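You operate a simulated robot arm through the tools that you are given. There is no shell and no other tool.

Carry out the task below with a simulated two-armed robot. There is one attempt and no reset: what you move stays moved.

## Task
Bring the lamp stand down to 1.40 m and pin it.
Fine: the blue lever frees the winch; lock it again.

The check looks at the end state, three seconds after you hand in, the way a careful person would. Anything else that was tipped, shoved, dropped, spilled or broken makes it a failure.

## Robot
Two 7-joint arms with fingered hands on one trunk that stands fixed in place. Base frame: the origin is at the foot of the trunk, x ahead of it, y to its left, z up. Readings come in m, rad, newtons and seconds.
The left shoulder is at [0.07, 0.142, 1.264], the right one opposite. With the tool pointing down near the work surface each hand reaches from about 0.1 to 0.78 m from the base axis, measured 20 degrees to its own side. Payload 3.6 kg a hand.
The TCP of each hand is the grasp point between the finger pads, 0.025 m short of the fingertips. In the tool frame z runs along the fingers and y along their closing line. Largest opening 0.088 m; the body of the gripper starts 0.029 m behind the TCP. The gripper is a hand of 5 fingers: y runs from the thumb to the fingers, the wrist lies at [-0.013, -0.097, -0.162] in the tool frame.
Orientation is that of the tool frame in the base frame, as a unit quaternion [w, x, y, z]. With the fingers straight down and the wrist toward the robot, the tool's x, y and z point along [0, 1, 0], [1, 0, 0] and [0, 0, -1] of the base frame.

## Interface
- The arms move only by the tool servo_tool. It takes "left_motion", "right_motion" or both (then of equal length, played together; a hand with none holds still); each is a list of rows, each an object (a shift or turn left out is 0) with "travel": the shift along the tool's x, y, z in units of 30 mm (1.0 is 30 mm), a list of three; "dr": the turn, a rotation vector about the tool's x, y, z in units of 8 degrees (1.0 is 8 degrees), a list of three. In form: [{"travel": [dx, dy, dz], "dr": [rx, ry, rz]}, ...]. A call has 1 to 20 rows; each row shifts and turns the commanded pose from where the row before left it, along the tool's axes as they then stand. A call with a number of a shift or a turn outside -1 to 1 is refused whole. A row lasts 0.2 s, in which the tool goes at most 0.05 m and 0.15 rad; a call with a longer step from one row to the next is refused whole. A pose out of reach is approached as far as the arm can. The call stops where the force on the tool passes 40 N (or 10 N more than at its start, if that is more) or the arm is blocked; 0.2 s more then pass. In this call time passes only in rows, and 0.2 s behind the last. The reply holds the time, the measured pose of the TCP, the force on the tool along the base axes, the opening and the grip force, in the units named above and with some noise, with the torque about the TCP (base axes, N m) and any sound that the robot's microphone picked up.
- Cameras (640 x 400 px; columns grow to the right, rows downward): "scene" is now at [0.1399, -0.0251, 1.5036]; the picture's right is [-0.28, -0.96, -0.00], its down [-0.46, 0.13, -0.88] and it looks along [0.85, -0.24, -0.48] (base axes); focal length 221 px, centre (320, 200). "left" rides on the left gripper at [-0.059, -0.079, -0.105] in its tool frame; the picture's right is [-0.73, -0.32, 0.61], its down [0.62, -0.68, 0.38] and it looks along [0.29, 0.66, 0.70] (tool axes); focal length 234 px, centre (320, 200). "right" rides on the right gripper at [0.059, -0.079, -0.105] in its tool frame; the picture's right is [-0.73, 0.32, -0.61], its down [-0.62, -0.68, 0.38] and it looks along [-0.29, 0.66, 0.70] (tool axes); focal length 234 px, centre (320, 200). There is no depth. A picture from a camera that has moved, and an enlarged one, comes with that camera's place and axes in the base frame and with its lens.
- camera(camera): a new picture of that camera. The clock stands still meanwhile.
- lift_body(by): slides the trunk up (or, below 0, down) by that many m; the arms and the scene camera ride with it, the base frame stays. It gives what a move gives, with no picture.
- move_fingers(index, middle, ring, little, thumb_bend, thumb_turn, hand): sets how far each is bent, from 0 (flat) to 1 (curled in); at 0.3 the hand is open as for a grip, at 0.7 the pads meet at the TCP. One left out holds its place. A second passes; each finger stops where it meets its share of the squeeze, and holds until it gets a number again. It is the only way to open and close the hand. It gives what a move gives, with no picture; readings hold the bend of each and the force on index, middle, ring, little, thumb and palm. thumb_turn goes from beside the hand (0) to across from the fingers (1), as for a grip.
- head_to(pan, tilt): turns the head with the scene camera to pan (to the left, within 1.501 rad either way) and tilt (down, from -0.506 to 1.204), counted from straight ahead of the robot. It gives what a move gives.
- zoom(camera, box): a new picture of the part [left, top, right, bottom] of that camera's present view, enlarged. The clock stands still meanwhile.
- finish_job(): hands the job in; it is judged then, once.

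Nothing tells you positions but the pictures and the camera data. Unless the task says otherwise, let go and move clear before handing in.

The tools are called after "Request:" as name(argument=value, ...) on one line, values as JSON. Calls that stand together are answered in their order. servo_tool: Moves the arms, as the interface text tells. Its arguments: {"type":"object","properties":{"left_motion":{"type":"array","items":{"type":"object","properties":{"travel":{"type":"array","items":{"type":"number"}},"dr":{"type":"array","items":{"type":"number"}}}}},"right_motion":{"type":"array","items":{"type":"object","properties":{"travel":{"type":"array","items":{"type":"number"}},"dr":{"type":"array","items":{"type":"number"}}}}}},"required":[]} The other tools are called the same way: lift_body (by) slides the trunk up or down; move_fingers (index, middle, ring, little, thumb_bend, thumb_turn, hand) moves the fingers one by one; head_to (pan, tilt) turns the head that bears the scene camera; camera (camera) takes a picture; zoom (camera, box) takes an enlarged picture of a part of a camera's view; finish_job () hands the job in.

At the start:

```text
time: 0.0
left_tool_pos: [0.4442, 0.0003, 1.3578]
left_tcp_rot: [-0.001, 0.707, 0.707, 0.0]
left_ft_force: [0.3, -0.1, 0.2]
left_wrist_torque: [0.01, 0.01, 0.02]
left_gripper_width: 0.0879
left_grasp_force: 0.0
left_shape: jaw
left_bend: [0.3, 0.3, 0.3, 0.3, 0.3, 0.98]
left_finger forces: [0.1, 0.0, 0.0, 0.0, 0.0, 0.0]
right_tool_pos: [0.4218, -0.3816, 1.4308]
right_tcp_rot: [-0.001, 0.707, 0.707, 0.0]
right_ft_force: [0.3, 0.0, 0.3]
right_wrist_torque: [0.01, 0.06, -0.01]
right_gripper_width: 0.0876
right_grasp_force: 0.0
right_shape: jaw
right_bend: [0.3, 0.3, 0.3, 0.3, 0.3, 0.98]
right_finger forces: [0.0, 0.0, 0.0, 0.1, 0.0, 0.1]
trunk travel left (down, up): [-0.8, 0.14]
head pan, tilt: [-0.279, 0.496]
```

scene: 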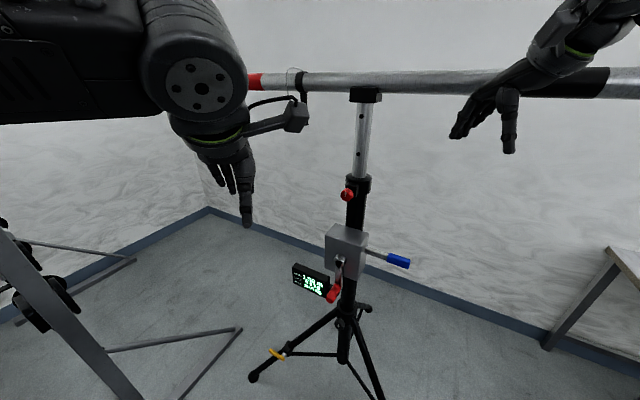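
right: 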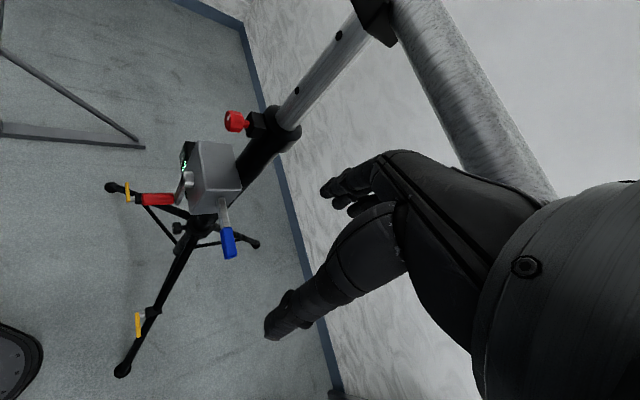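
left: 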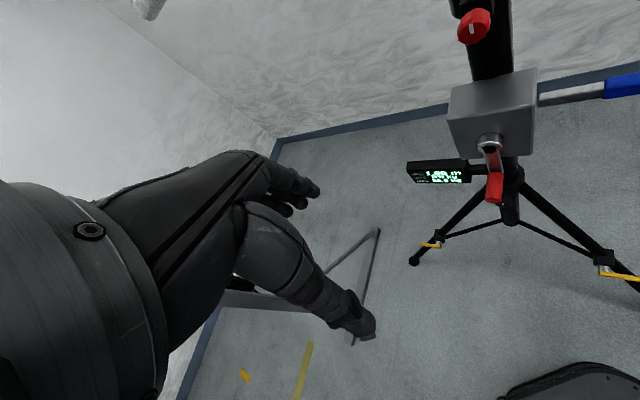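

I see a tripod stand ahead with a winch box, a red crank, a blue lever to the right, a red pin knob on the collar, and a display. I'll zoom in for details before moving anything.

Request:
zoom(camera="scene", box=[240, 160, 440, 320])

Request:
zoom(camera="scene", box=[285, 255, 345, 305])

Request:
zoom(camera="left", box=[400, 0, 640, 220])

Request:
zoom(camera="right", box=[120, 0, 400, 280])

Request:
zoom(camera="scene", box=[300, 60, 440, 210])

```text
2.50 times, centred on (340, 240) of scene
camera zoom: at [0.1399, -0.0251, 1.5036], right [-0.28, -0.96, 0.0], down [-0.46, 0.13, -0.88], along [0.85, -0.24, -0.48], focal length 552 px, centre (270, 100)
```

zoom: 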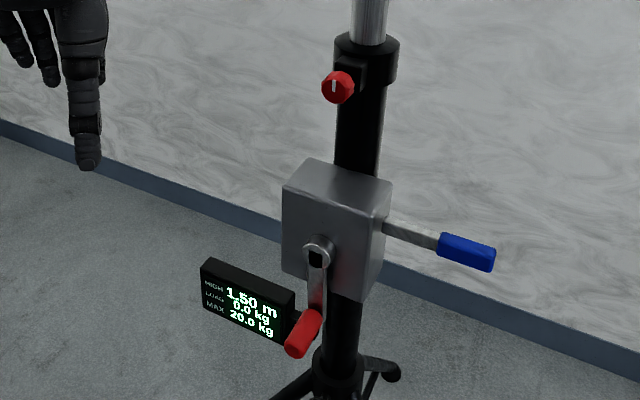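

```text
8.00 times, centred on (315, 280) of scene
camera zoom: at [0.1399, -0.0251, 1.5036], right [-0.28, -0.96, 0.0], down [-0.46, 0.13, -0.88], along [0.85, -0.24, -0.48], focal length 1766 px, centre (360, -440)
```

zoom: 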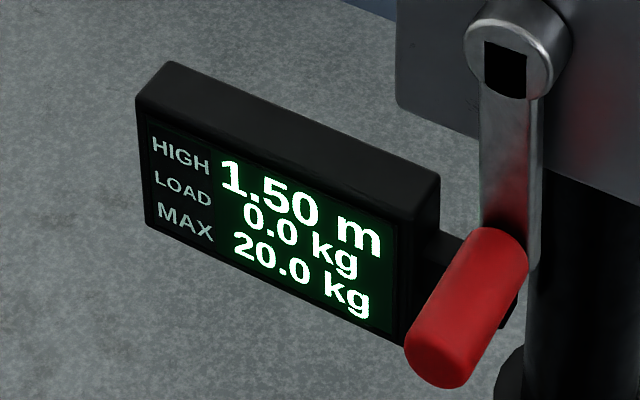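

```text
1.82 times, centred on (520, 110) of left
camera zoom: at [0.3655, -0.0579, 1.4618], right [-0.32, -0.73, -0.61], down [-0.68, 0.62, -0.38], along [0.66, 0.29, -0.7], focal length 426 px, centre (-44, 364)
```

zoom: 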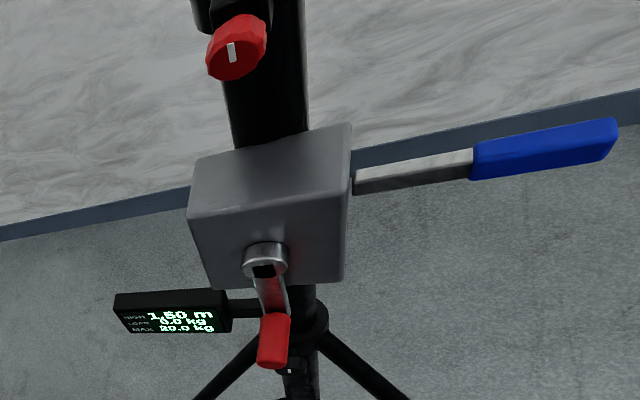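

```text
1.43 times, centred on (260, 140) of right
camera zoom: at [0.3412, -0.3227, 1.5348], right [0.32, -0.73, 0.61], down [-0.68, -0.62, -0.38], along [0.66, -0.29, -0.7], focal length 334 px, centre (406, 286)
```

zoom: 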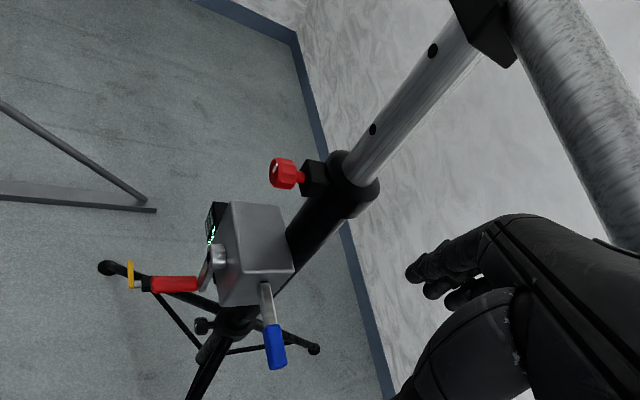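

```text
2.67 times, centred on (370, 135) of scene
camera zoom: at [0.1399, -0.0251, 1.5036], right [-0.28, -0.96, 0.0], down [-0.46, 0.13, -0.88], along [0.85, -0.24, -0.48], focal length 589 px, centre (187, 373)
```

zoom: 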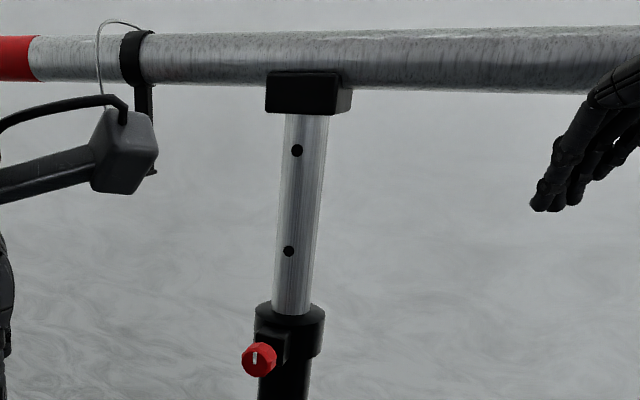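

The display reads HIGH 1.50 m, LOAD 0.0 kg. I'll look around with the head to see the crossbar, what hangs on it, and anything beneath it.

Request:
head_to(pan=0.4, tilt=0.3)

Request:
camera(camera="scene")

Request:
head_to(pan=-1.0, tilt=0.3)

Request:
camera(camera="scene")

Request:
head_to(pan=-0.28, tilt=-0.1)

Request:
camera(camera="scene")

Request:
head_to(pan=-0.28, tilt=0.9)

Request:
camera(camera="scene")

```text
time: 1.1
left_tool_pos: [0.445, -0.0009, 1.3571]
left_tcp_rot: [0.0, 0.707, 0.707, 0.0]
left_ft_force: [0.5, 0.3, -0.4]
left_wrist_torque: [-0.01, 0.03, -0.02]
left_gripper_width: 0.0879
left_grasp_force: 0.0
left_shape: jaw
left_bend: [0.3, 0.3, 0.3, 0.3, 0.3, 0.98]
left_finger forces: [0.0, 0.0, 0.0, 0.0, 0.1, 0.0]
right_tool_pos: [0.4214, -0.3812, 1.4299]
right_tcp_rot: [0.0, 0.707, 0.707, 0.001]
right_ft_force: [0.4, -0.5, 0.7]
right_wrist_torque: [0.01, 0.0, 0.0]
right_gripper_width: 0.0877
right_grasp_force: 0.0
right_shape: jaw
right_bend: [0.3, 0.3, 0.3, 0.3, 0.3, 0.98]
right_finger forces: [0.0, 0.0, 0.0, 0.1, 0.1, 0.0]
trunk travel left (down, up): [-0.8, 0.14]
head pan, tilt: [0.4, 0.3]
```

```text
taken
camera scene: at [0.1384, 0.0362, 1.5216], right [0.39, -0.92, 0.0], down [-0.27, -0.11, -0.96], along [0.88, 0.37, -0.3], focal length 221 px, centre (320, 200)
```

scene: 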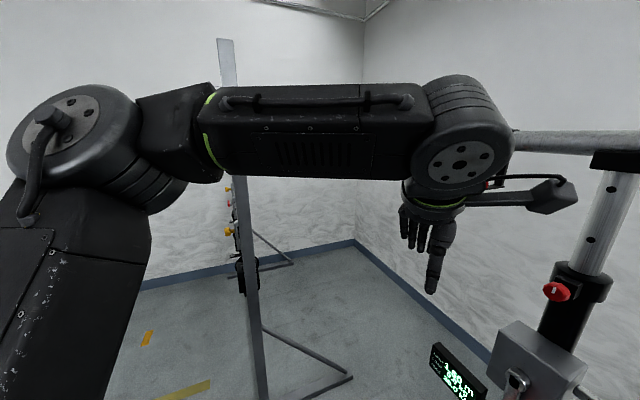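

```text
time: 2.6
left_tool_pos: [0.4453, 0.0008, 1.357]
left_tcp_rot: [0.0, 0.707, 0.707, 0.001]
left_ft_force: [-0.1, 0.5, -0.5]
left_wrist_torque: [-0.01, -0.01, 0.03]
left_gripper_width: 0.0875
left_grasp_force: 0.1
left_shape: jaw
left_bend: [0.3, 0.3, 0.3, 0.3, 0.3, 0.98]
left_finger forces: [0.0, 0.0, 0.0, 0.1, 0.0, 0.0]
right_tool_pos: [0.4215, -0.3812, 1.4308]
right_tcp_rot: [0.0, 0.707, 0.707, 0.0]
right_ft_force: [-0.4, -0.7, -0.1]
right_wrist_torque: [-0.04, 0.03, 0.01]
right_gripper_width: 0.0876
right_grasp_force: 0.2
right_shape: jaw
right_bend: [0.3, 0.3, 0.3, 0.3, 0.3, 0.98]
right_finger forces: [0.0, 0.0, 0.0, 0.0, 0.1, 0.0]
trunk travel left (down, up): [-0.8, 0.14]
head pan, tilt: [-1.0, 0.3]
```

```text
taken
camera scene: at [0.1029, -0.0785, 1.5216], right [-0.84, -0.54, 0.0], down [-0.16, 0.25, -0.96], along [0.52, -0.8, -0.3], focal length 221 px, centre (320, 200)
```

scene: 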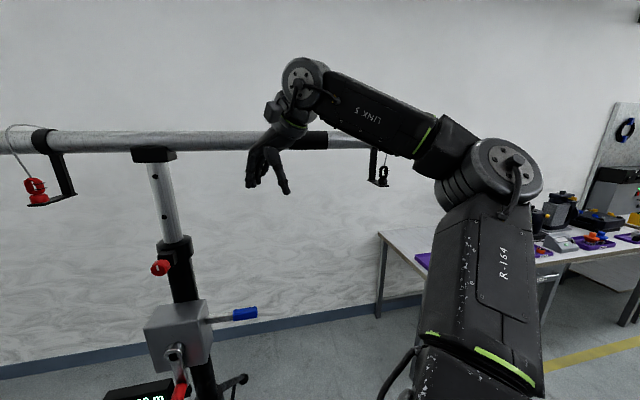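

```text
time: 3.7
left_tool_pos: [0.4436, 0.0007, 1.3572]
left_tcp_rot: [0.001, 0.707, 0.707, 0.0]
left_ft_force: [-0.4, -0.4, -0.7]
left_wrist_torque: [0.06, 0.02, -0.01]
left_gripper_width: 0.0878
left_grasp_force: 0.0
left_shape: jaw
left_bend: [0.3, 0.3, 0.3, 0.3, 0.3, 0.98]
left_finger forces: [0.0, 0.1, 0.1, 0.0, 0.0, 0.0]
right_tool_pos: [0.4197, -0.381, 1.43]
right_tcp_rot: [-0.001, 0.707, 0.708, 0.0]
right_ft_force: [0.5, -0.4, -0.2]
right_wrist_torque: [-0.01, 0.03, 0.04]
right_gripper_width: 0.0876
right_grasp_force: 0.1
right_shape: jaw
right_bend: [0.3, 0.3, 0.3, 0.3, 0.3, 0.98]
right_finger forces: [0.0, 0.1, 0.1, 0.0, 0.0, 0.1]
trunk travel left (down, up): [-0.8, 0.14]
head pan, tilt: [-0.279, -0.099]
```

```text
taken
camera scene: at [0.136, -0.0242, 1.5581], right [-0.28, -0.96, 0.0], down [0.09, -0.03, -1.0], along [0.96, -0.28, 0.1], focal length 221 px, centre (320, 200)
```

scene: 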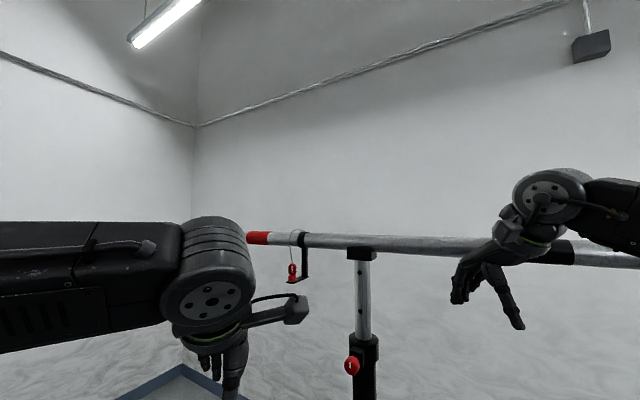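

```text
time: 4.9
left_tool_pos: [0.4447, 0.0003, 1.356]
left_tcp_rot: [0.0, 0.707, 0.707, 0.0]
left_ft_force: [-0.1, 0.7, -0.3]
left_wrist_torque: [-0.01, 0.03, 0.01]
left_gripper_width: 0.0877
left_grasp_force: 0.1
left_shape: jaw
left_bend: [0.3, 0.3, 0.3, 0.3, 0.3, 0.98]
left_finger forces: [0.0, 0.0, 0.0, 0.1, 0.1, 0.0]
right_tool_pos: [0.4192, -0.3814, 1.4301]
right_tcp_rot: [0.0, 0.707, 0.707, -0.001]
right_ft_force: [-0.5, -0.3, -0.5]
right_wrist_torque: [0.0, 0.02, -0.03]
right_gripper_width: 0.0877
right_grasp_force: 0.0
right_shape: jaw
right_bend: [0.3, 0.3, 0.3, 0.3, 0.3, 0.98]
right_finger forces: [0.1, 0.0, 0.0, 0.0, 0.1, 0.1]
trunk travel left (down, up): [-0.8, 0.14]
head pan, tilt: [-0.279, 0.901]
```

```text
taken
camera scene: at [0.125, -0.0209, 1.4694], right [-0.28, -0.96, 0.0], down [-0.75, 0.22, -0.62], along [0.6, -0.17, -0.78], focal length 221 px, centre (320, 200)
```

scene: 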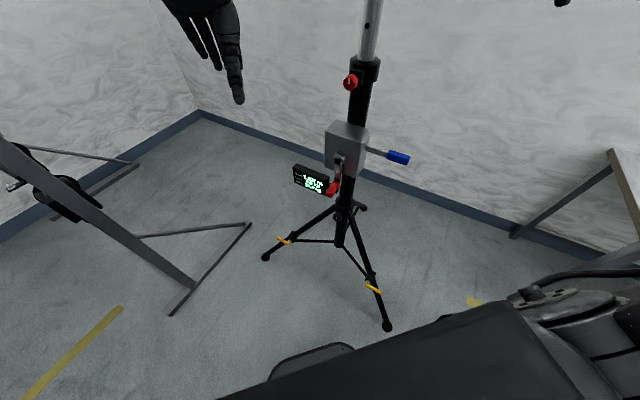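

The stand is near (0.68, -0.29), its front facing towards my left; the bar with hanging clips rides on top. I'll zoom in on each mechanism from the current cameras to work out how each one works.

Request:
head_to(pan=-0.36, tilt=0.55)

Request:
zoom(camera="scene", box=[295, 140, 375, 190])

Request:
zoom(camera="scene", box=[270, 190, 400, 280])

Request:
camera(camera="scene")

Request:
zoom(camera="right", box=[150, 80, 310, 280])

Request:
zoom(camera="left", box=[430, 0, 550, 75])

```text
time: 5.8
left_tool_pos: [0.4443, -0.0001, 1.3566]
left_tcp_rot: [-0.001, 0.708, 0.707, 0.0]
left_ft_force: [-0.5, 0.2, 0.5]
left_wrist_torque: [-0.01, 0.04, 0.02]
left_gripper_width: 0.0878
left_grasp_force: 0.1
left_shape: jaw
left_bend: [0.3, 0.3, 0.3, 0.3, 0.3, 0.98]
left_finger forces: [0.0, 0.0, 0.0, 0.1, 0.0, 0.0]
right_tool_pos: [0.4212, -0.3815, 1.4307]
right_tcp_rot: [0.001, 0.707, 0.707, 0.0]
right_ft_force: [0.0, -1.0, 0.5]
right_wrist_torque: [-0.02, 0.01, -0.01]
right_gripper_width: 0.0878
right_grasp_force: 0.0
right_shape: jaw
right_bend: [0.3, 0.3, 0.3, 0.3, 0.3, 0.98]
right_finger forces: [0.0, 0.0, 0.0, 0.0, 0.0, 0.0]
trunk travel left (down, up): [-0.8, 0.14]
head pan, tilt: [-0.36, 0.55]
```

```text
8.00 times, centred on (335, 165) of scene
camera zoom: at [0.1364, -0.0316, 1.4986], right [-0.35, -0.94, 0.0], down [-0.49, 0.18, -0.85], along [0.8, -0.3, -0.52], focal length 1766 px, centre (200, 480)
```

zoom: 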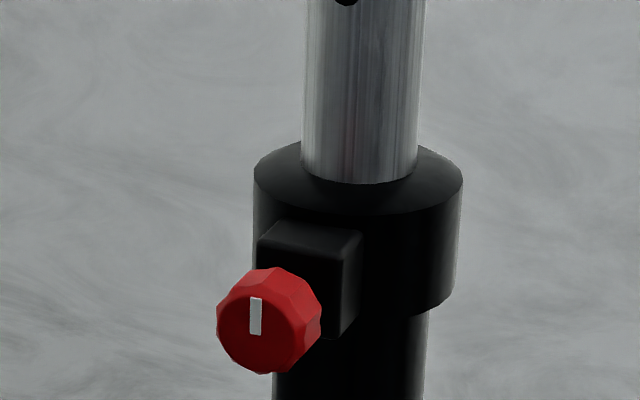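

```text
4.44 times, centred on (335, 235) of scene
camera zoom: at [0.1364, -0.0316, 1.4986], right [-0.35, -0.94, 0.0], down [-0.49, 0.18, -0.85], along [0.8, -0.3, -0.52], focal length 981 px, centre (253, 44)
```

zoom: 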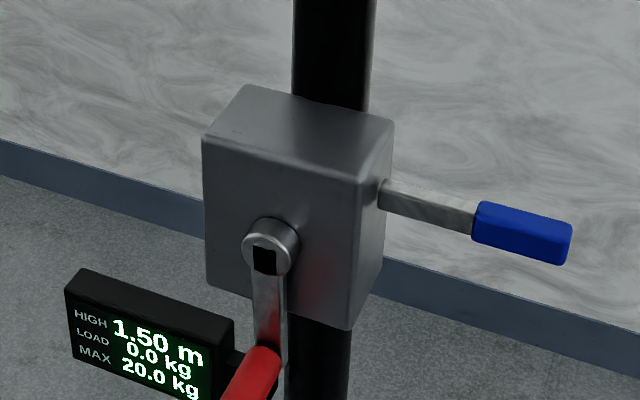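

```text
taken
camera scene: at [0.1364, -0.0316, 1.4986], right [-0.35, -0.94, 0.0], down [-0.49, 0.18, -0.85], along [0.8, -0.3, -0.52], focal length 221 px, centre (320, 200)
```

scene: 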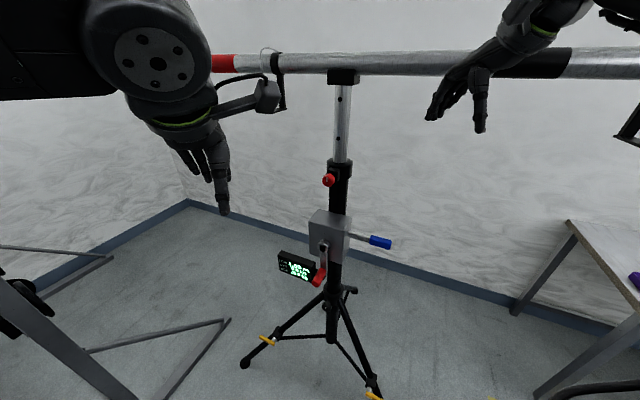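

```text
2.00 times, centred on (230, 180) of right
camera zoom: at [0.3411, -0.3226, 1.5348], right [0.32, -0.73, 0.61], down [-0.68, -0.62, -0.38], along [0.66, -0.29, -0.7], focal length 468 px, centre (500, 240)
```

zoom: 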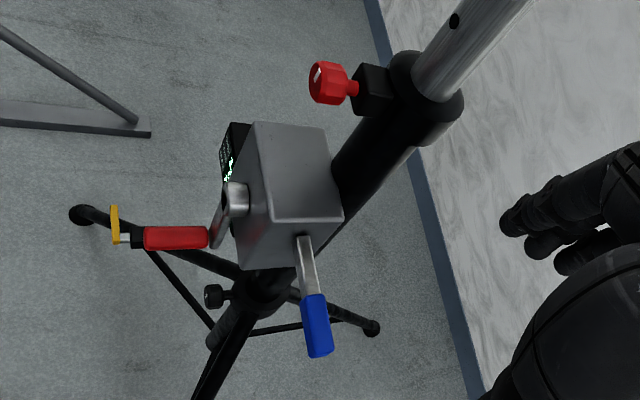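

```text
5.33 times, centred on (490, 38) of left
camera zoom: at [0.3654, -0.0578, 1.4618], right [-0.32, -0.73, -0.61], down [-0.68, 0.62, -0.38], along [0.66, 0.29, -0.7], focal length 1249 px, centre (-587, 1067)
```

zoom: 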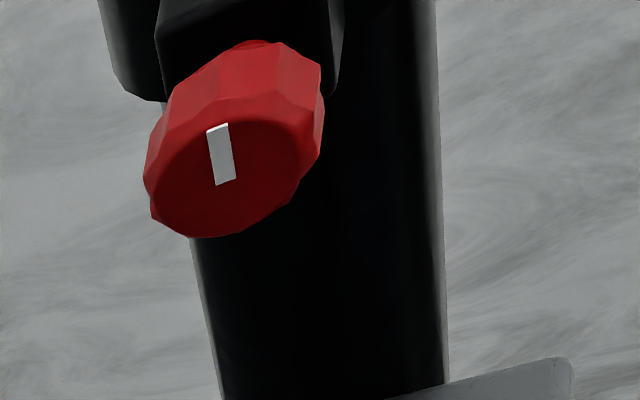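

The mechanism: a pin knob at about (0.64, -0.24, 1.23) with its axis pointing at 135° (toward my left), crank hub at (0.62, -0.225, 1.01), crank handle hanging down, and a blue lever sticking out to the right to (0.52, -0.40, 1.035). I'll lower the trunk 0.2 m so my arms stay below the bar and I see it from a better height.

Request:
lift_body(by=-0.2)

Request:
head_to(pan=-0.4, tilt=0.35)

Request:
camera(camera="scene")

Request:
camera(camera="left")

Request:
camera(camera="right")

```text
time: 7.9
left_tool_pos: [0.4442, 0.0003, 1.1558]
left_tcp_rot: [0.0, 0.707, 0.707, 0.0]
left_ft_force: [-0.3, 0.0, -0.1]
left_wrist_torque: [0.03, 0.02, -0.03]
left_gripper_width: 0.0877
left_grasp_force: 0.2
left_shape: jaw
left_bend: [0.3, 0.3, 0.3, 0.3, 0.3, 0.98]
left_finger forces: [0.0, 0.0, 0.0, 0.0, 0.0, 0.1]
right_tool_pos: [0.4196, -0.3815, 1.2312]
right_tcp_rot: [0.0, 0.707, 0.707, -0.001]
right_ft_force: [0.3, 1.1, -0.6]
right_wrist_torque: [0.03, 0.04, -0.01]
right_gripper_width: 0.0877
right_grasp_force: 0.1
right_shape: jaw
right_bend: [0.3, 0.3, 0.3, 0.3, 0.3, 0.98]
right_finger forces: [0.0, 0.0, 0.1, 0.0, 0.0, 0.0]
trunk travel left (down, up): [-0.6, 0.34]
head pan, tilt: [-0.36, 0.55]
```

```text
time: 8.7
left_tool_pos: [0.445, 0.0014, 1.1563]
left_tcp_rot: [0.0, 0.707, 0.707, -0.001]
left_ft_force: [0.2, 0.3, -0.2]
left_wrist_torque: [0.01, 0.0, -0.03]
left_gripper_width: 0.0878
left_grasp_force: 0.1
left_shape: jaw
left_bend: [0.3, 0.3, 0.3, 0.3, 0.3, 0.98]
left_finger forces: [0.1, 0.0, 0.0, 0.0, 0.0, 0.0]
right_tool_pos: [0.4209, -0.3807, 1.2304]
right_tcp_rot: [-0.001, 0.707, 0.707, 0.001]
right_ft_force: [0.3, 0.2, -0.9]
right_wrist_torque: [0.01, 0.03, 0.02]
right_gripper_width: 0.0877
right_grasp_force: 0.0
right_shape: jaw
right_bend: [0.3, 0.3, 0.3, 0.3, 0.3, 0.98]
right_finger forces: [0.0, 0.0, 0.0, 0.0, 0.0, 0.0]
trunk travel left (down, up): [-0.6, 0.34]
head pan, tilt: [-0.4, 0.351]
```

```text
taken
camera scene: at [0.1381, -0.0362, 1.3168], right [-0.39, -0.92, 0.0], down [-0.32, 0.13, -0.94], along [0.86, -0.37, -0.34], focal length 221 px, centre (320, 200)
```

scene: 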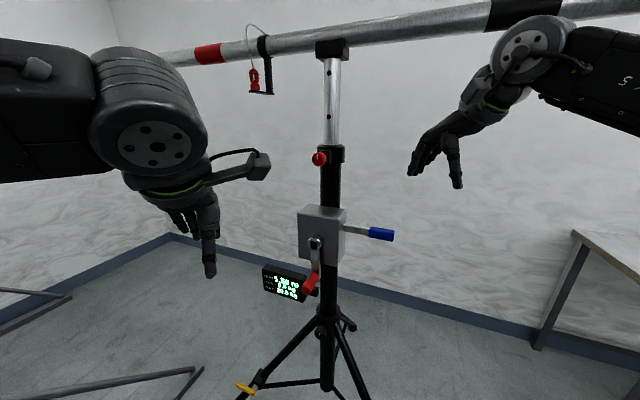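

```text
taken
camera left: at [0.3654, -0.0578, 1.2618], right [-0.32, -0.73, -0.61], down [-0.68, 0.62, -0.38], along [0.66, 0.29, -0.7], focal length 234 px, centre (320, 200)
```

left: 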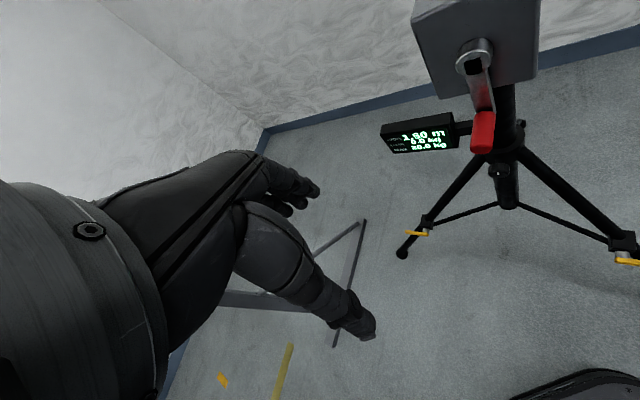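

```text
taken
camera right: at [0.3411, -0.3226, 1.3348], right [0.32, -0.73, 0.61], down [-0.68, -0.62, -0.38], along [0.66, -0.29, -0.7], focal length 234 px, centre (320, 200)
```

right: 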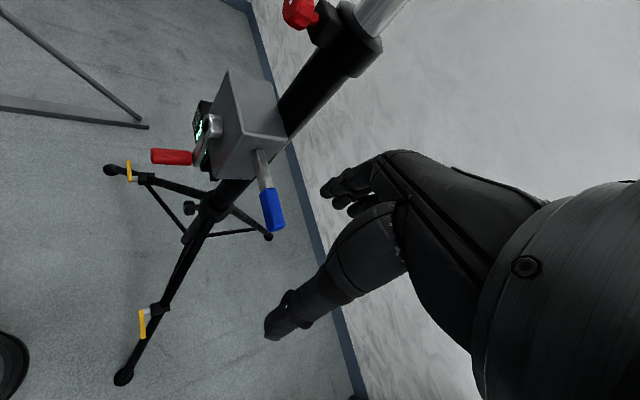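

I'll refine handle, lever and knob positions using zooms of all cameras from these poses.

Request:
zoom(camera="scene", box=[260, 190, 420, 310])

Request:
zoom(camera="right", box=[130, 50, 310, 250])

Request:
zoom(camera="left", box=[370, 0, 560, 180])

Request:
zoom(camera="scene", box=[280, 120, 380, 190])

Request:
zoom(camera="right", box=[250, 0, 410, 100])

Request:
zoom(camera="scene", box=[180, 0, 400, 140])

```text
3.33 times, centred on (340, 250) of scene
camera zoom: at [0.1381, -0.0362, 1.3168], right [-0.39, -0.92, 0.0], down [-0.32, 0.13, -0.94], along [0.86, -0.37, -0.34], focal length 736 px, centre (253, 33)
```

zoom: 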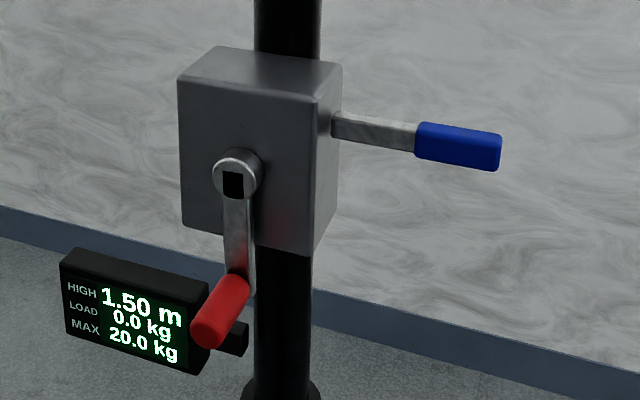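

```text
2.00 times, centred on (220, 150) of right
camera zoom: at [0.3411, -0.3226, 1.3348], right [0.32, -0.73, 0.61], down [-0.68, -0.62, -0.38], along [0.66, -0.29, -0.7], focal length 468 px, centre (520, 300)
```

zoom: 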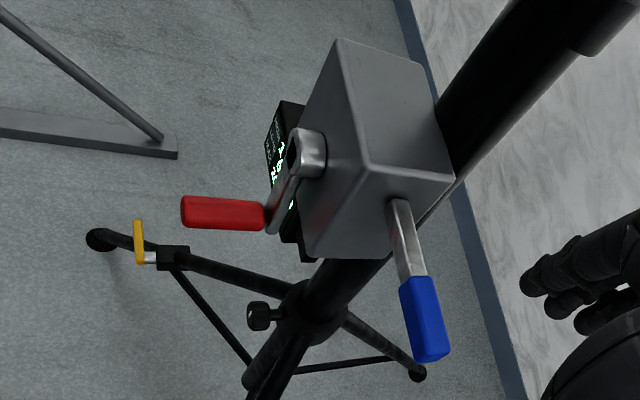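

```text
2.22 times, centred on (465, 90) of left
camera zoom: at [0.3654, -0.0578, 1.2618], right [-0.32, -0.73, -0.61], down [-0.68, 0.62, -0.38], along [0.66, 0.29, -0.7], focal length 520 px, centre (-2, 444)
```

zoom: 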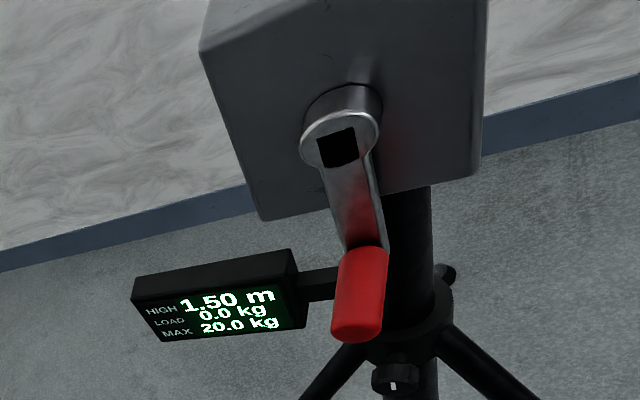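

```text
5.71 times, centred on (330, 155) of scene
camera zoom: at [0.1381, -0.0362, 1.3168], right [-0.39, -0.92, 0.0], down [-0.32, 0.13, -0.94], along [0.86, -0.37, -0.34], focal length 1261 px, centre (263, 457)
```

zoom: 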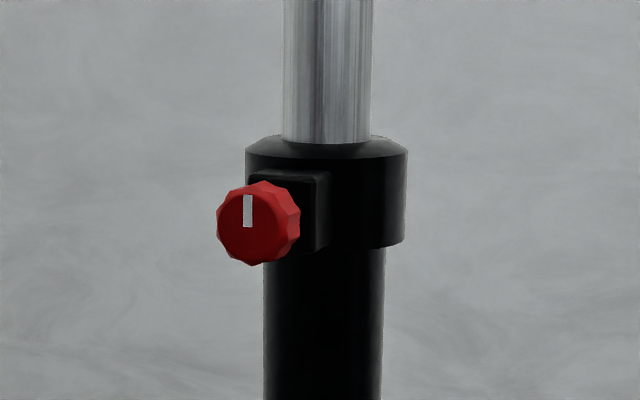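

```text
4.00 times, centred on (330, 50) of right
camera zoom: at [0.3411, -0.3226, 1.3348], right [0.32, -0.73, 0.61], down [-0.68, -0.62, -0.38], along [0.66, -0.29, -0.7], focal length 937 px, centre (280, 800)
```

zoom: 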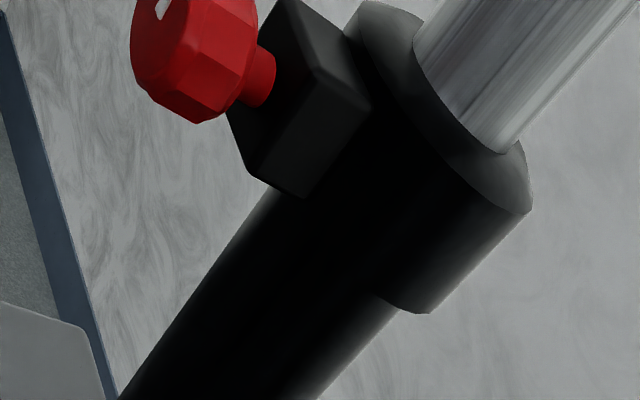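

```text
2.86 times, centred on (290, 70) of scene
camera zoom: at [0.1381, -0.0362, 1.3168], right [-0.39, -0.92, 0.0], down [-0.32, 0.13, -0.94], along [0.86, -0.37, -0.34], focal length 631 px, centre (406, 571)
```

zoom: 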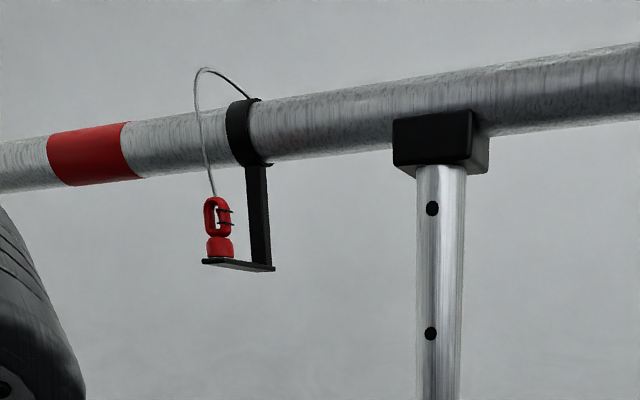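

The crank handle runs from (0.612, -0.223, 0.904) to a tip at (0.568, -0.18, 0.904), with radius about 0.1 below the hub. I'll turn the left hand so its fingers point along the handle axis toward the winch, in free space first.

Request:
servo_tool(left_motion=[{"travel": [0, 1, 0]}, {"travel": [0, 0.7, 0]}, {"dr": [-0.338, -0.816, -0.338]}, {"dr": [-0.338, -0.816, -0.338]}, {"dr": [-0.338, -0.816, -0.338]}, {"dr": [-0.338, -0.816, -0.338]}, {"dr": [-0.338, -0.816, -0.338]}, {"dr": [-0.338, -0.816, -0.338]}, {"dr": [-0.338, -0.816, -0.338]}, {"dr": [-0.338, -0.816, -0.338]}, {"dr": [-0.338, -0.816, -0.338]}, {"dr": [-0.338, -0.816, -0.338]}, {"dr": [-0.338, -0.816, -0.338]}, {"dr": [-0.338, -0.816, -0.338]}, {"dr": [-0.338, -0.816, -0.338]}])

Request:
camera(camera="scene")

Request:
camera(camera="left")

```text
time: 11.9
left_tool_pos: [0.5466, 0.0315, 1.1692]
left_tcp_rot: [0.652, 0.274, 0.652, -0.274]
left_ft_force: [-1.2, -0.1, -0.2]
left_wrist_torque: [-0.04, -0.02, 0.01]
left_gripper_width: 0.0878
left_grasp_force: 0.1
left_shape: jaw
left_bend: [0.3, 0.3, 0.3, 0.3, 0.3, 0.98]
left_finger forces: [0.1, 0.1, 0.1, 0.0, 0.1, 0.0]
left hand out of reach, approached as far as the arm can: row 14, 15
right_tool_pos: [0.4206, -0.381, 1.2306]
right_tcp_rot: [-0.001, 0.707, 0.707, -0.001]
right_ft_force: [-0.2, -0.6, 0.1]
right_wrist_torque: [0.0, -0.01, 0.0]
right_gripper_width: 0.0876
right_grasp_force: 0.1
right_shape: jaw
right_bend: [0.3, 0.3, 0.3, 0.3, 0.3, 0.98]
right_finger forces: [0.0, 0.1, 0.0, 0.0, 0.1, 0.0]
trunk travel left (down, up): [-0.6, 0.34]
head pan, tilt: [-0.4, 0.351]
```

```text
taken
camera scene: at [0.1392, -0.0358, 1.3168], right [-0.39, -0.92, 0.0], down [-0.32, 0.13, -0.94], along [0.86, -0.37, -0.34], focal length 221 px, centre (320, 200)
```

scene: 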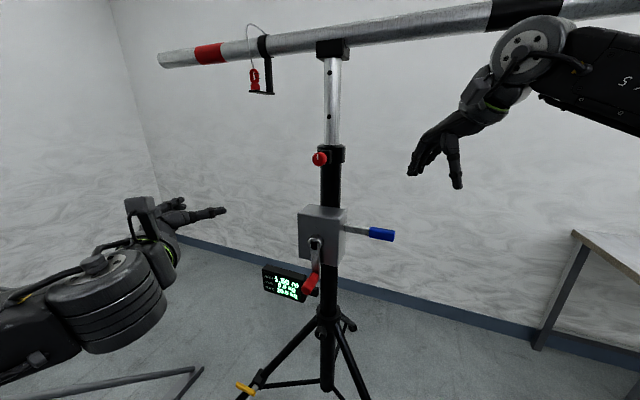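

```text
taken
camera left: at [0.4168, 0.0514, 1.2284], right [0.19, -0.66, 0.73], down [-0.22, -0.75, -0.62], along [0.96, -0.04, -0.29], focal length 234 px, centre (320, 200)
```

left: 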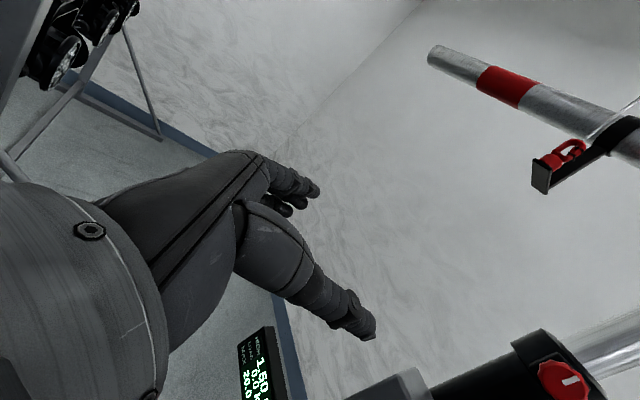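

The left hand is oriented correctly (fingers along the handle axis). Next I lower it to crank height while staying clear to the left.

Request:
servo_tool(left_motion=[{"travel": [1, 0, 0]}, {"travel": [1, 0, 0]}, {"travel": [1, 0, 0]}, {"travel": [1, 0, 0]}, {"travel": [1, 0, 0]}, {"travel": [1, 0, 0]}, {"travel": [1, 0, 0]}])

Request:
camera(camera="scene")

Request:
camera(camera="left")

```text
time: 13.5
left_tool_pos: [0.5513, 0.0333, 0.9619]
left_tcp_rot: [0.653, 0.271, 0.654, -0.27]
left_ft_force: [-0.9, 0.7, -0.6]
left_wrist_torque: [0.03, -0.01, -0.02]
left_gripper_width: 0.0879
left_grasp_force: 0.1
left_shape: jaw
left_bend: [0.3, 0.3, 0.3, 0.3, 0.3, 0.98]
left_finger forces: [0.2, 0.1, 0.0, 0.1, 0.0, 0.1]
left hand out of reach, approached as far as the arm can: row 1
right_tool_pos: [0.42, -0.3815, 1.2311]
right_tcp_rot: [0.0, 0.707, 0.707, 0.001]
right_ft_force: [0.3, -0.4, -0.3]
right_wrist_torque: [-0.02, 0.0, -0.03]
right_gripper_width: 0.0874
right_grasp_force: 0.1
right_shape: jaw
right_bend: [0.3, 0.3, 0.3, 0.3, 0.3, 0.98]
right_finger forces: [0.1, 0.1, 0.1, 0.1, 0.0, 0.1]
trunk travel left (down, up): [-0.6, 0.34]
head pan, tilt: [-0.4, 0.351]
```

```text
taken
camera scene: at [0.1377, -0.0366, 1.317], right [-0.39, -0.92, 0.0], down [-0.32, 0.13, -0.94], along [0.87, -0.37, -0.34], focal length 221 px, centre (320, 200)
```

scene: 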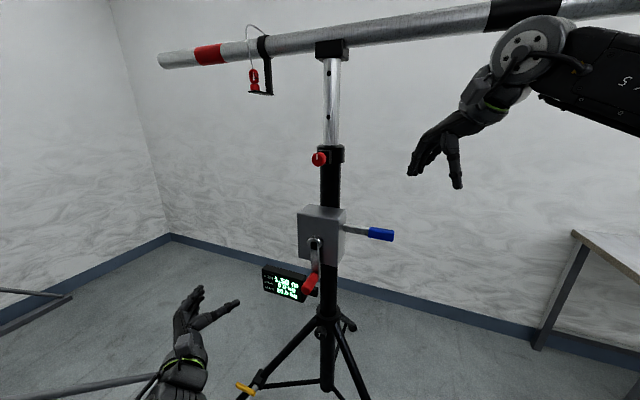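

```text
taken
camera left: at [0.4211, 0.051, 1.0211], right [0.2, -0.66, 0.72], down [-0.21, -0.75, -0.62], along [0.96, -0.03, -0.29], focal length 234 px, centre (320, 200)
```

left: 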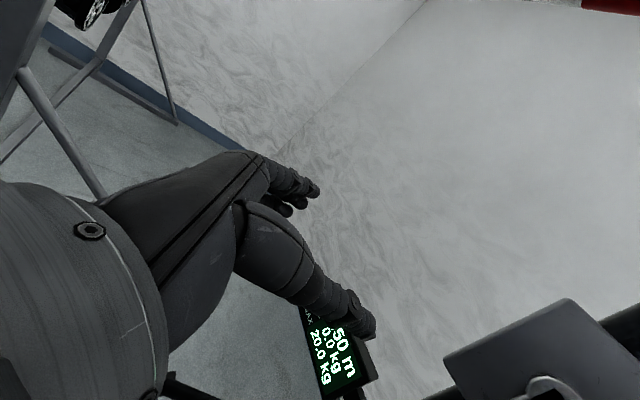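

Height is being reached; next I move to a pre-grasp spot in line with the handle, with the fingertips about 3 cm short of its tip.

Request:
servo_tool(left_motion=[{"travel": [0.387, -0.924, 0.6]}, {"travel": [0.387, -0.924, 0.6]}, {"travel": [0.387, -0.924, 0.6]}, {"travel": [0.387, -0.924, 0.6]}, {"travel": [0.387, -0.924, 0.6]}])

Request:
camera(camera="scene")

Request:
camera(camera="left")

Request:
zoom(camera="right", box=[60, 50, 310, 250])

```text
time: 14.5
left_tool_pos: [0.5285, -0.0454, 0.8578]
left_tcp_rot: [0.624, 0.339, 0.678, -0.19]
left_ft_force: [0.2, -0.3, 0.1]
left_wrist_torque: [0.0, -0.02, 0.02]
left_gripper_width: 0.0878
left_grasp_force: 0.0
left_shape: jaw
left_bend: [0.3, 0.3, 0.3, 0.3, 0.3, 0.98]
left_finger forces: [0.0, 0.0, 0.1, 0.0, 0.0, 0.1]
right_tool_pos: [0.421, -0.3806, 1.2316]
right_tcp_rot: [0.001, 0.707, 0.707, 0.0]
right_ft_force: [1.1, 0.7, -0.1]
right_wrist_torque: [-0.02, -0.01, 0.0]
right_gripper_width: 0.088
right_grasp_force: 0.0
right_shape: jaw
right_bend: [0.3, 0.3, 0.3, 0.3, 0.3, 0.98]
right_finger forces: [0.0, 0.0, 0.1, 0.0, 0.1, 0.0]
trunk travel left (down, up): [-0.6, 0.34]
head pan, tilt: [-0.4, 0.351]
stopped in row 5 (left hand): the arm was blocked; the commanded pose is now the measured one
```

```text
taken
camera scene: at [0.1378, -0.0363, 1.3169], right [-0.39, -0.92, 0.0], down [-0.32, 0.13, -0.94], along [0.87, -0.37, -0.34], focal length 221 px, centre (320, 200)
```

scene: 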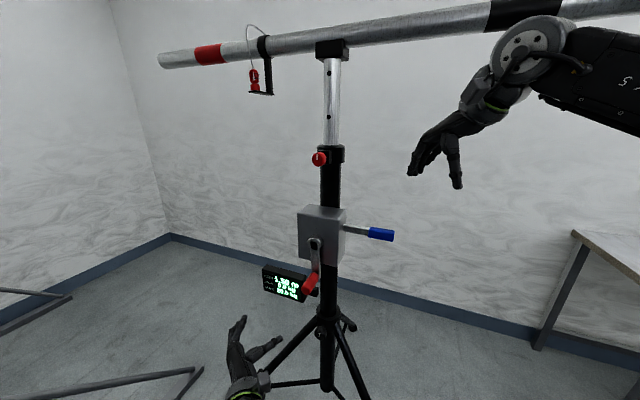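

```text
taken
camera left: at [0.3979, -0.0421, 0.918], right [0.2, -0.8, 0.56], down [-0.2, -0.6, -0.78], along [0.96, 0.05, -0.28], focal length 234 px, centre (320, 200)
```

left: 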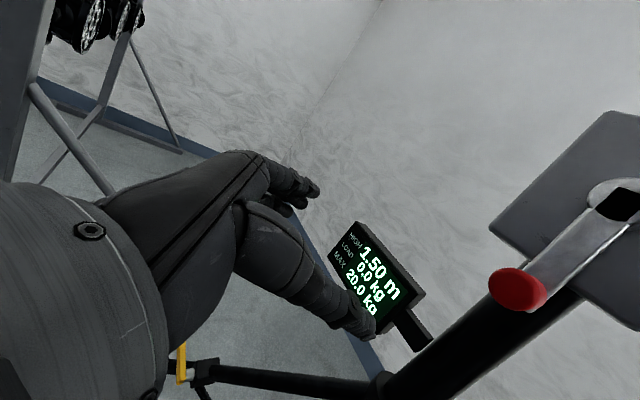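

```text
2.00 times, centred on (185, 150) of right
camera zoom: at [0.3408, -0.3226, 1.3349], right [0.32, -0.73, 0.61], down [-0.68, -0.62, -0.38], along [0.66, -0.29, -0.7], focal length 468 px, centre (590, 300)
```

zoom: 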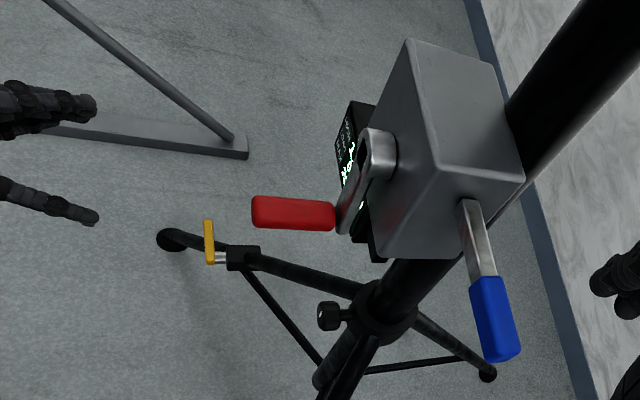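

The arm was blocked with no force on the tool, so it's likely a joint limit or self contact. I'll look at the left arm's posture.

Request:
head_to(pan=0.1, tilt=0.9)

Request:
camera(camera="scene")

```text
time: 15.4
left_tool_pos: [0.5293, -0.0464, 0.8586]
left_tcp_rot: [0.624, 0.339, 0.677, -0.191]
left_ft_force: [-0.2, 0.6, -0.1]
left_wrist_torque: [-0.03, -0.02, 0.02]
left_gripper_width: 0.088
left_grasp_force: 0.0
left_shape: jaw
left_bend: [0.3, 0.3, 0.3, 0.3, 0.3, 0.98]
left_finger forces: [0.1, 0.0, 0.1, 0.1, 0.1, 0.0]
right_tool_pos: [0.4194, -0.3811, 1.2316]
right_tcp_rot: [0.0, 0.707, 0.707, 0.0]
right_ft_force: [0.0, 0.2, -0.8]
right_wrist_torque: [-0.01, 0.01, -0.01]
right_gripper_width: 0.0874
right_grasp_force: 0.1
right_shape: jaw
right_bend: [0.3, 0.3, 0.3, 0.3, 0.3, 0.98]
right_finger forces: [0.0, 0.0, 0.1, 0.1, 0.0, 0.0]
trunk travel left (down, up): [-0.6, 0.34]
head pan, tilt: [0.099, 0.901]
```

```text
taken
camera scene: at [0.1275, 0.0074, 1.2694], right [0.1, -1.0, 0.0], down [-0.78, -0.08, -0.62], along [0.62, 0.06, -0.78], focal length 221 px, centre (320, 200)
```

scene: 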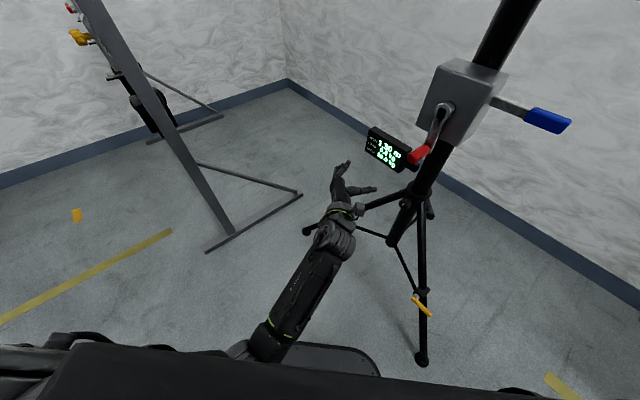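

The left elbow folds against the body in that posture. I'll back up and re-orient the hand palm-down (thumb below, fingers above) pointing about 30° right of forward, which also clamps the horizontal handle from above and below.

Request:
servo_tool(left_motion=[{"travel": [-1, 0.3, 0]}, {"travel": [-1, 0.3, 0]}, {"travel": [-1, 0.3, 0]}, {"dr": [-0.1876, 0.0608, 0.8957]}, {"dr": [-0.1876, 0.0608, 0.8957]}, {"dr": [-0.1876, 0.0608, 0.8957]}, {"dr": [-0.1876, 0.0608, 0.8957]}, {"dr": [-0.1876, 0.0608, 0.8957]}, {"dr": [-0.1876, 0.0608, 0.8957]}, {"dr": [-0.1876, 0.0608, 0.8957]}, {"dr": [-0.1876, 0.0608, 0.8957]}, {"dr": [-0.1876, 0.0608, 0.8957]}, {"dr": [-0.1876, 0.0608, 0.8957]}, {"dr": [-0.1876, 0.0608, 0.8957]}])

Request:
camera(camera="scene")

Request:
camera(camera="left")

```text
time: 16.1
left_tool_pos: [0.5448, -0.0115, 0.8782]
left_tcp_rot: [0.586, 0.391, 0.699, -0.123]
left_ft_force: [1.5, 0.0, -0.6]
left_wrist_torque: [-0.02, -0.01, 0.02]
left_gripper_width: 0.0877
left_grasp_force: 0.1
left_shape: jaw
left_bend: [0.3, 0.3, 0.3, 0.3, 0.3, 0.98]
left_finger forces: [0.1, 0.0, 0.1, 0.1, 0.0, 0.0]
right_tool_pos: [0.4216, -0.3808, 1.2311]
right_tcp_rot: [0.0, 0.707, 0.707, 0.0]
right_ft_force: [-0.6, -0.5, -0.6]
right_wrist_torque: [-0.01, 0.01, 0.0]
right_gripper_width: 0.0875
right_grasp_force: 0.1
right_shape: jaw
right_bend: [0.3, 0.3, 0.3, 0.3, 0.3, 0.98]
right_finger forces: [0.0, 0.0, 0.0, 0.0, 0.1, 0.0]
trunk travel left (down, up): [-0.6, 0.34]
head pan, tilt: [0.099, 0.901]
stopped in row 3 (left hand): the arm was blocked; the commanded pose is now the measured one
```

```text
taken
camera scene: at [0.1276, 0.0076, 1.2693], right [0.1, -0.99, 0.0], down [-0.78, -0.08, -0.62], along [0.62, 0.06, -0.78], focal length 221 px, centre (320, 200)
```

scene: 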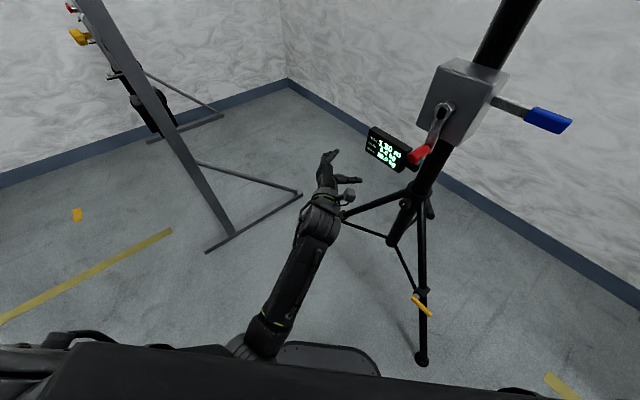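

```text
taken
camera left: at [0.4145, -0.0198, 0.9386], right [0.22, -0.89, 0.4], down [-0.2, -0.44, -0.87], along [0.95, 0.11, -0.27], focal length 234 px, centre (320, 200)
```

left: 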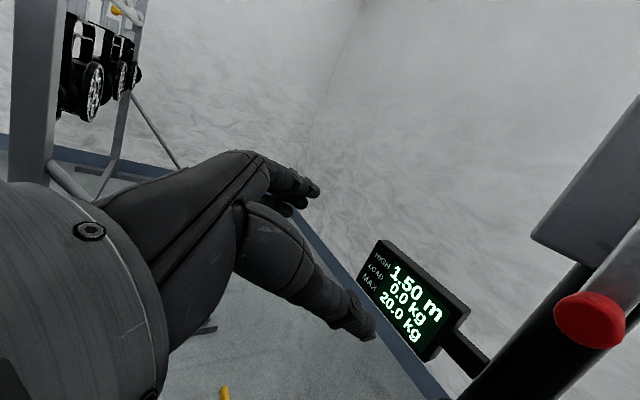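

Still blocked close to the body. I'll move the hand forward and left, away from my trunk, to free the elbow.

Request:
servo_tool(left_motion=[{"travel": [0.13, 0.68, 0.27]}, {"travel": [0.13, 0.68, 0.27]}])

Request:
head_to(pan=0.3, tilt=1.2)

Request:
camera(camera="scene")

```text
time: 16.8
left_tool_pos: [0.5834, 0.018, 0.8625]
left_tcp_rot: [0.575, 0.399, 0.706, -0.113]
left_ft_force: [0.1, 0.2, 0.1]
left_wrist_torque: [0.0, -0.01, 0.0]
left_gripper_width: 0.0877
left_grasp_force: 0.1
left_shape: jaw
left_bend: [0.3, 0.3, 0.3, 0.3, 0.3, 0.98]
left_finger forces: [0.1, 0.0, 0.1, 0.0, 0.0, 0.1]
right_tool_pos: [0.4203, -0.3806, 1.2304]
right_tcp_rot: [0.0, 0.707, 0.707, 0.0]
right_ft_force: [-0.3, -0.7, 0.1]
right_wrist_torque: [0.01, -0.01, -0.04]
right_gripper_width: 0.0876
right_grasp_force: 0.0
right_shape: jaw
right_bend: [0.3, 0.3, 0.3, 0.3, 0.3, 0.98]
right_finger forces: [0.0, 0.0, 0.0, 0.0, 0.0, 0.0]
trunk travel left (down, up): [-0.6, 0.34]
head pan, tilt: [0.099, 0.901]
```

```text
time: 17.6
left_tool_pos: [0.5839, 0.0181, 0.8655]
left_tcp_rot: [0.578, 0.399, 0.704, -0.111]
left_ft_force: [-0.3, 0.7, 0.2]
left_wrist_torque: [0.01, 0.01, 0.01]
left_gripper_width: 0.0878
left_grasp_force: 0.1
left_shape: jaw
left_bend: [0.3, 0.3, 0.3, 0.3, 0.3, 0.98]
left_finger forces: [0.0, 0.0, 0.1, 0.0, 0.0, 0.0]
right_tool_pos: [0.4197, -0.3809, 1.2312]
right_tcp_rot: [0.001, 0.707, 0.707, 0.0]
right_ft_force: [-0.6, 0.1, 0.5]
right_wrist_torque: [-0.01, -0.01, 0.0]
right_gripper_width: 0.088
right_grasp_force: 0.1
right_shape: jaw
right_bend: [0.3, 0.3, 0.3, 0.3, 0.3, 0.98]
right_finger forces: [0.1, 0.1, 0.0, 0.0, 0.0, 0.0]
trunk travel left (down, up): [-0.6, 0.34]
head pan, tilt: [0.3, 1.201]
```

```text
taken
camera scene: at [0.1058, 0.0165, 1.2496], right [0.3, -0.96, 0.0], down [-0.89, -0.28, -0.36], along [0.35, 0.11, -0.93], focal length 221 px, centre (320, 200)
```

scene: 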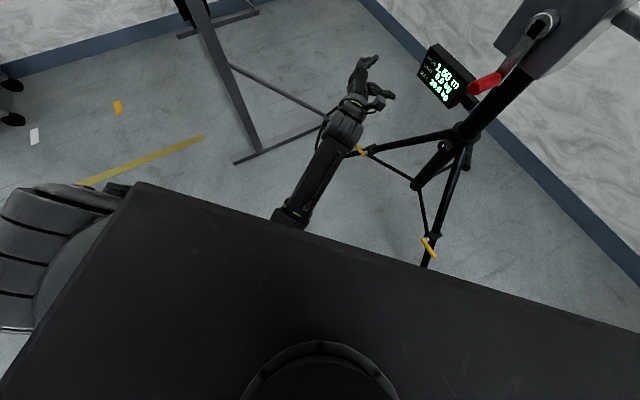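

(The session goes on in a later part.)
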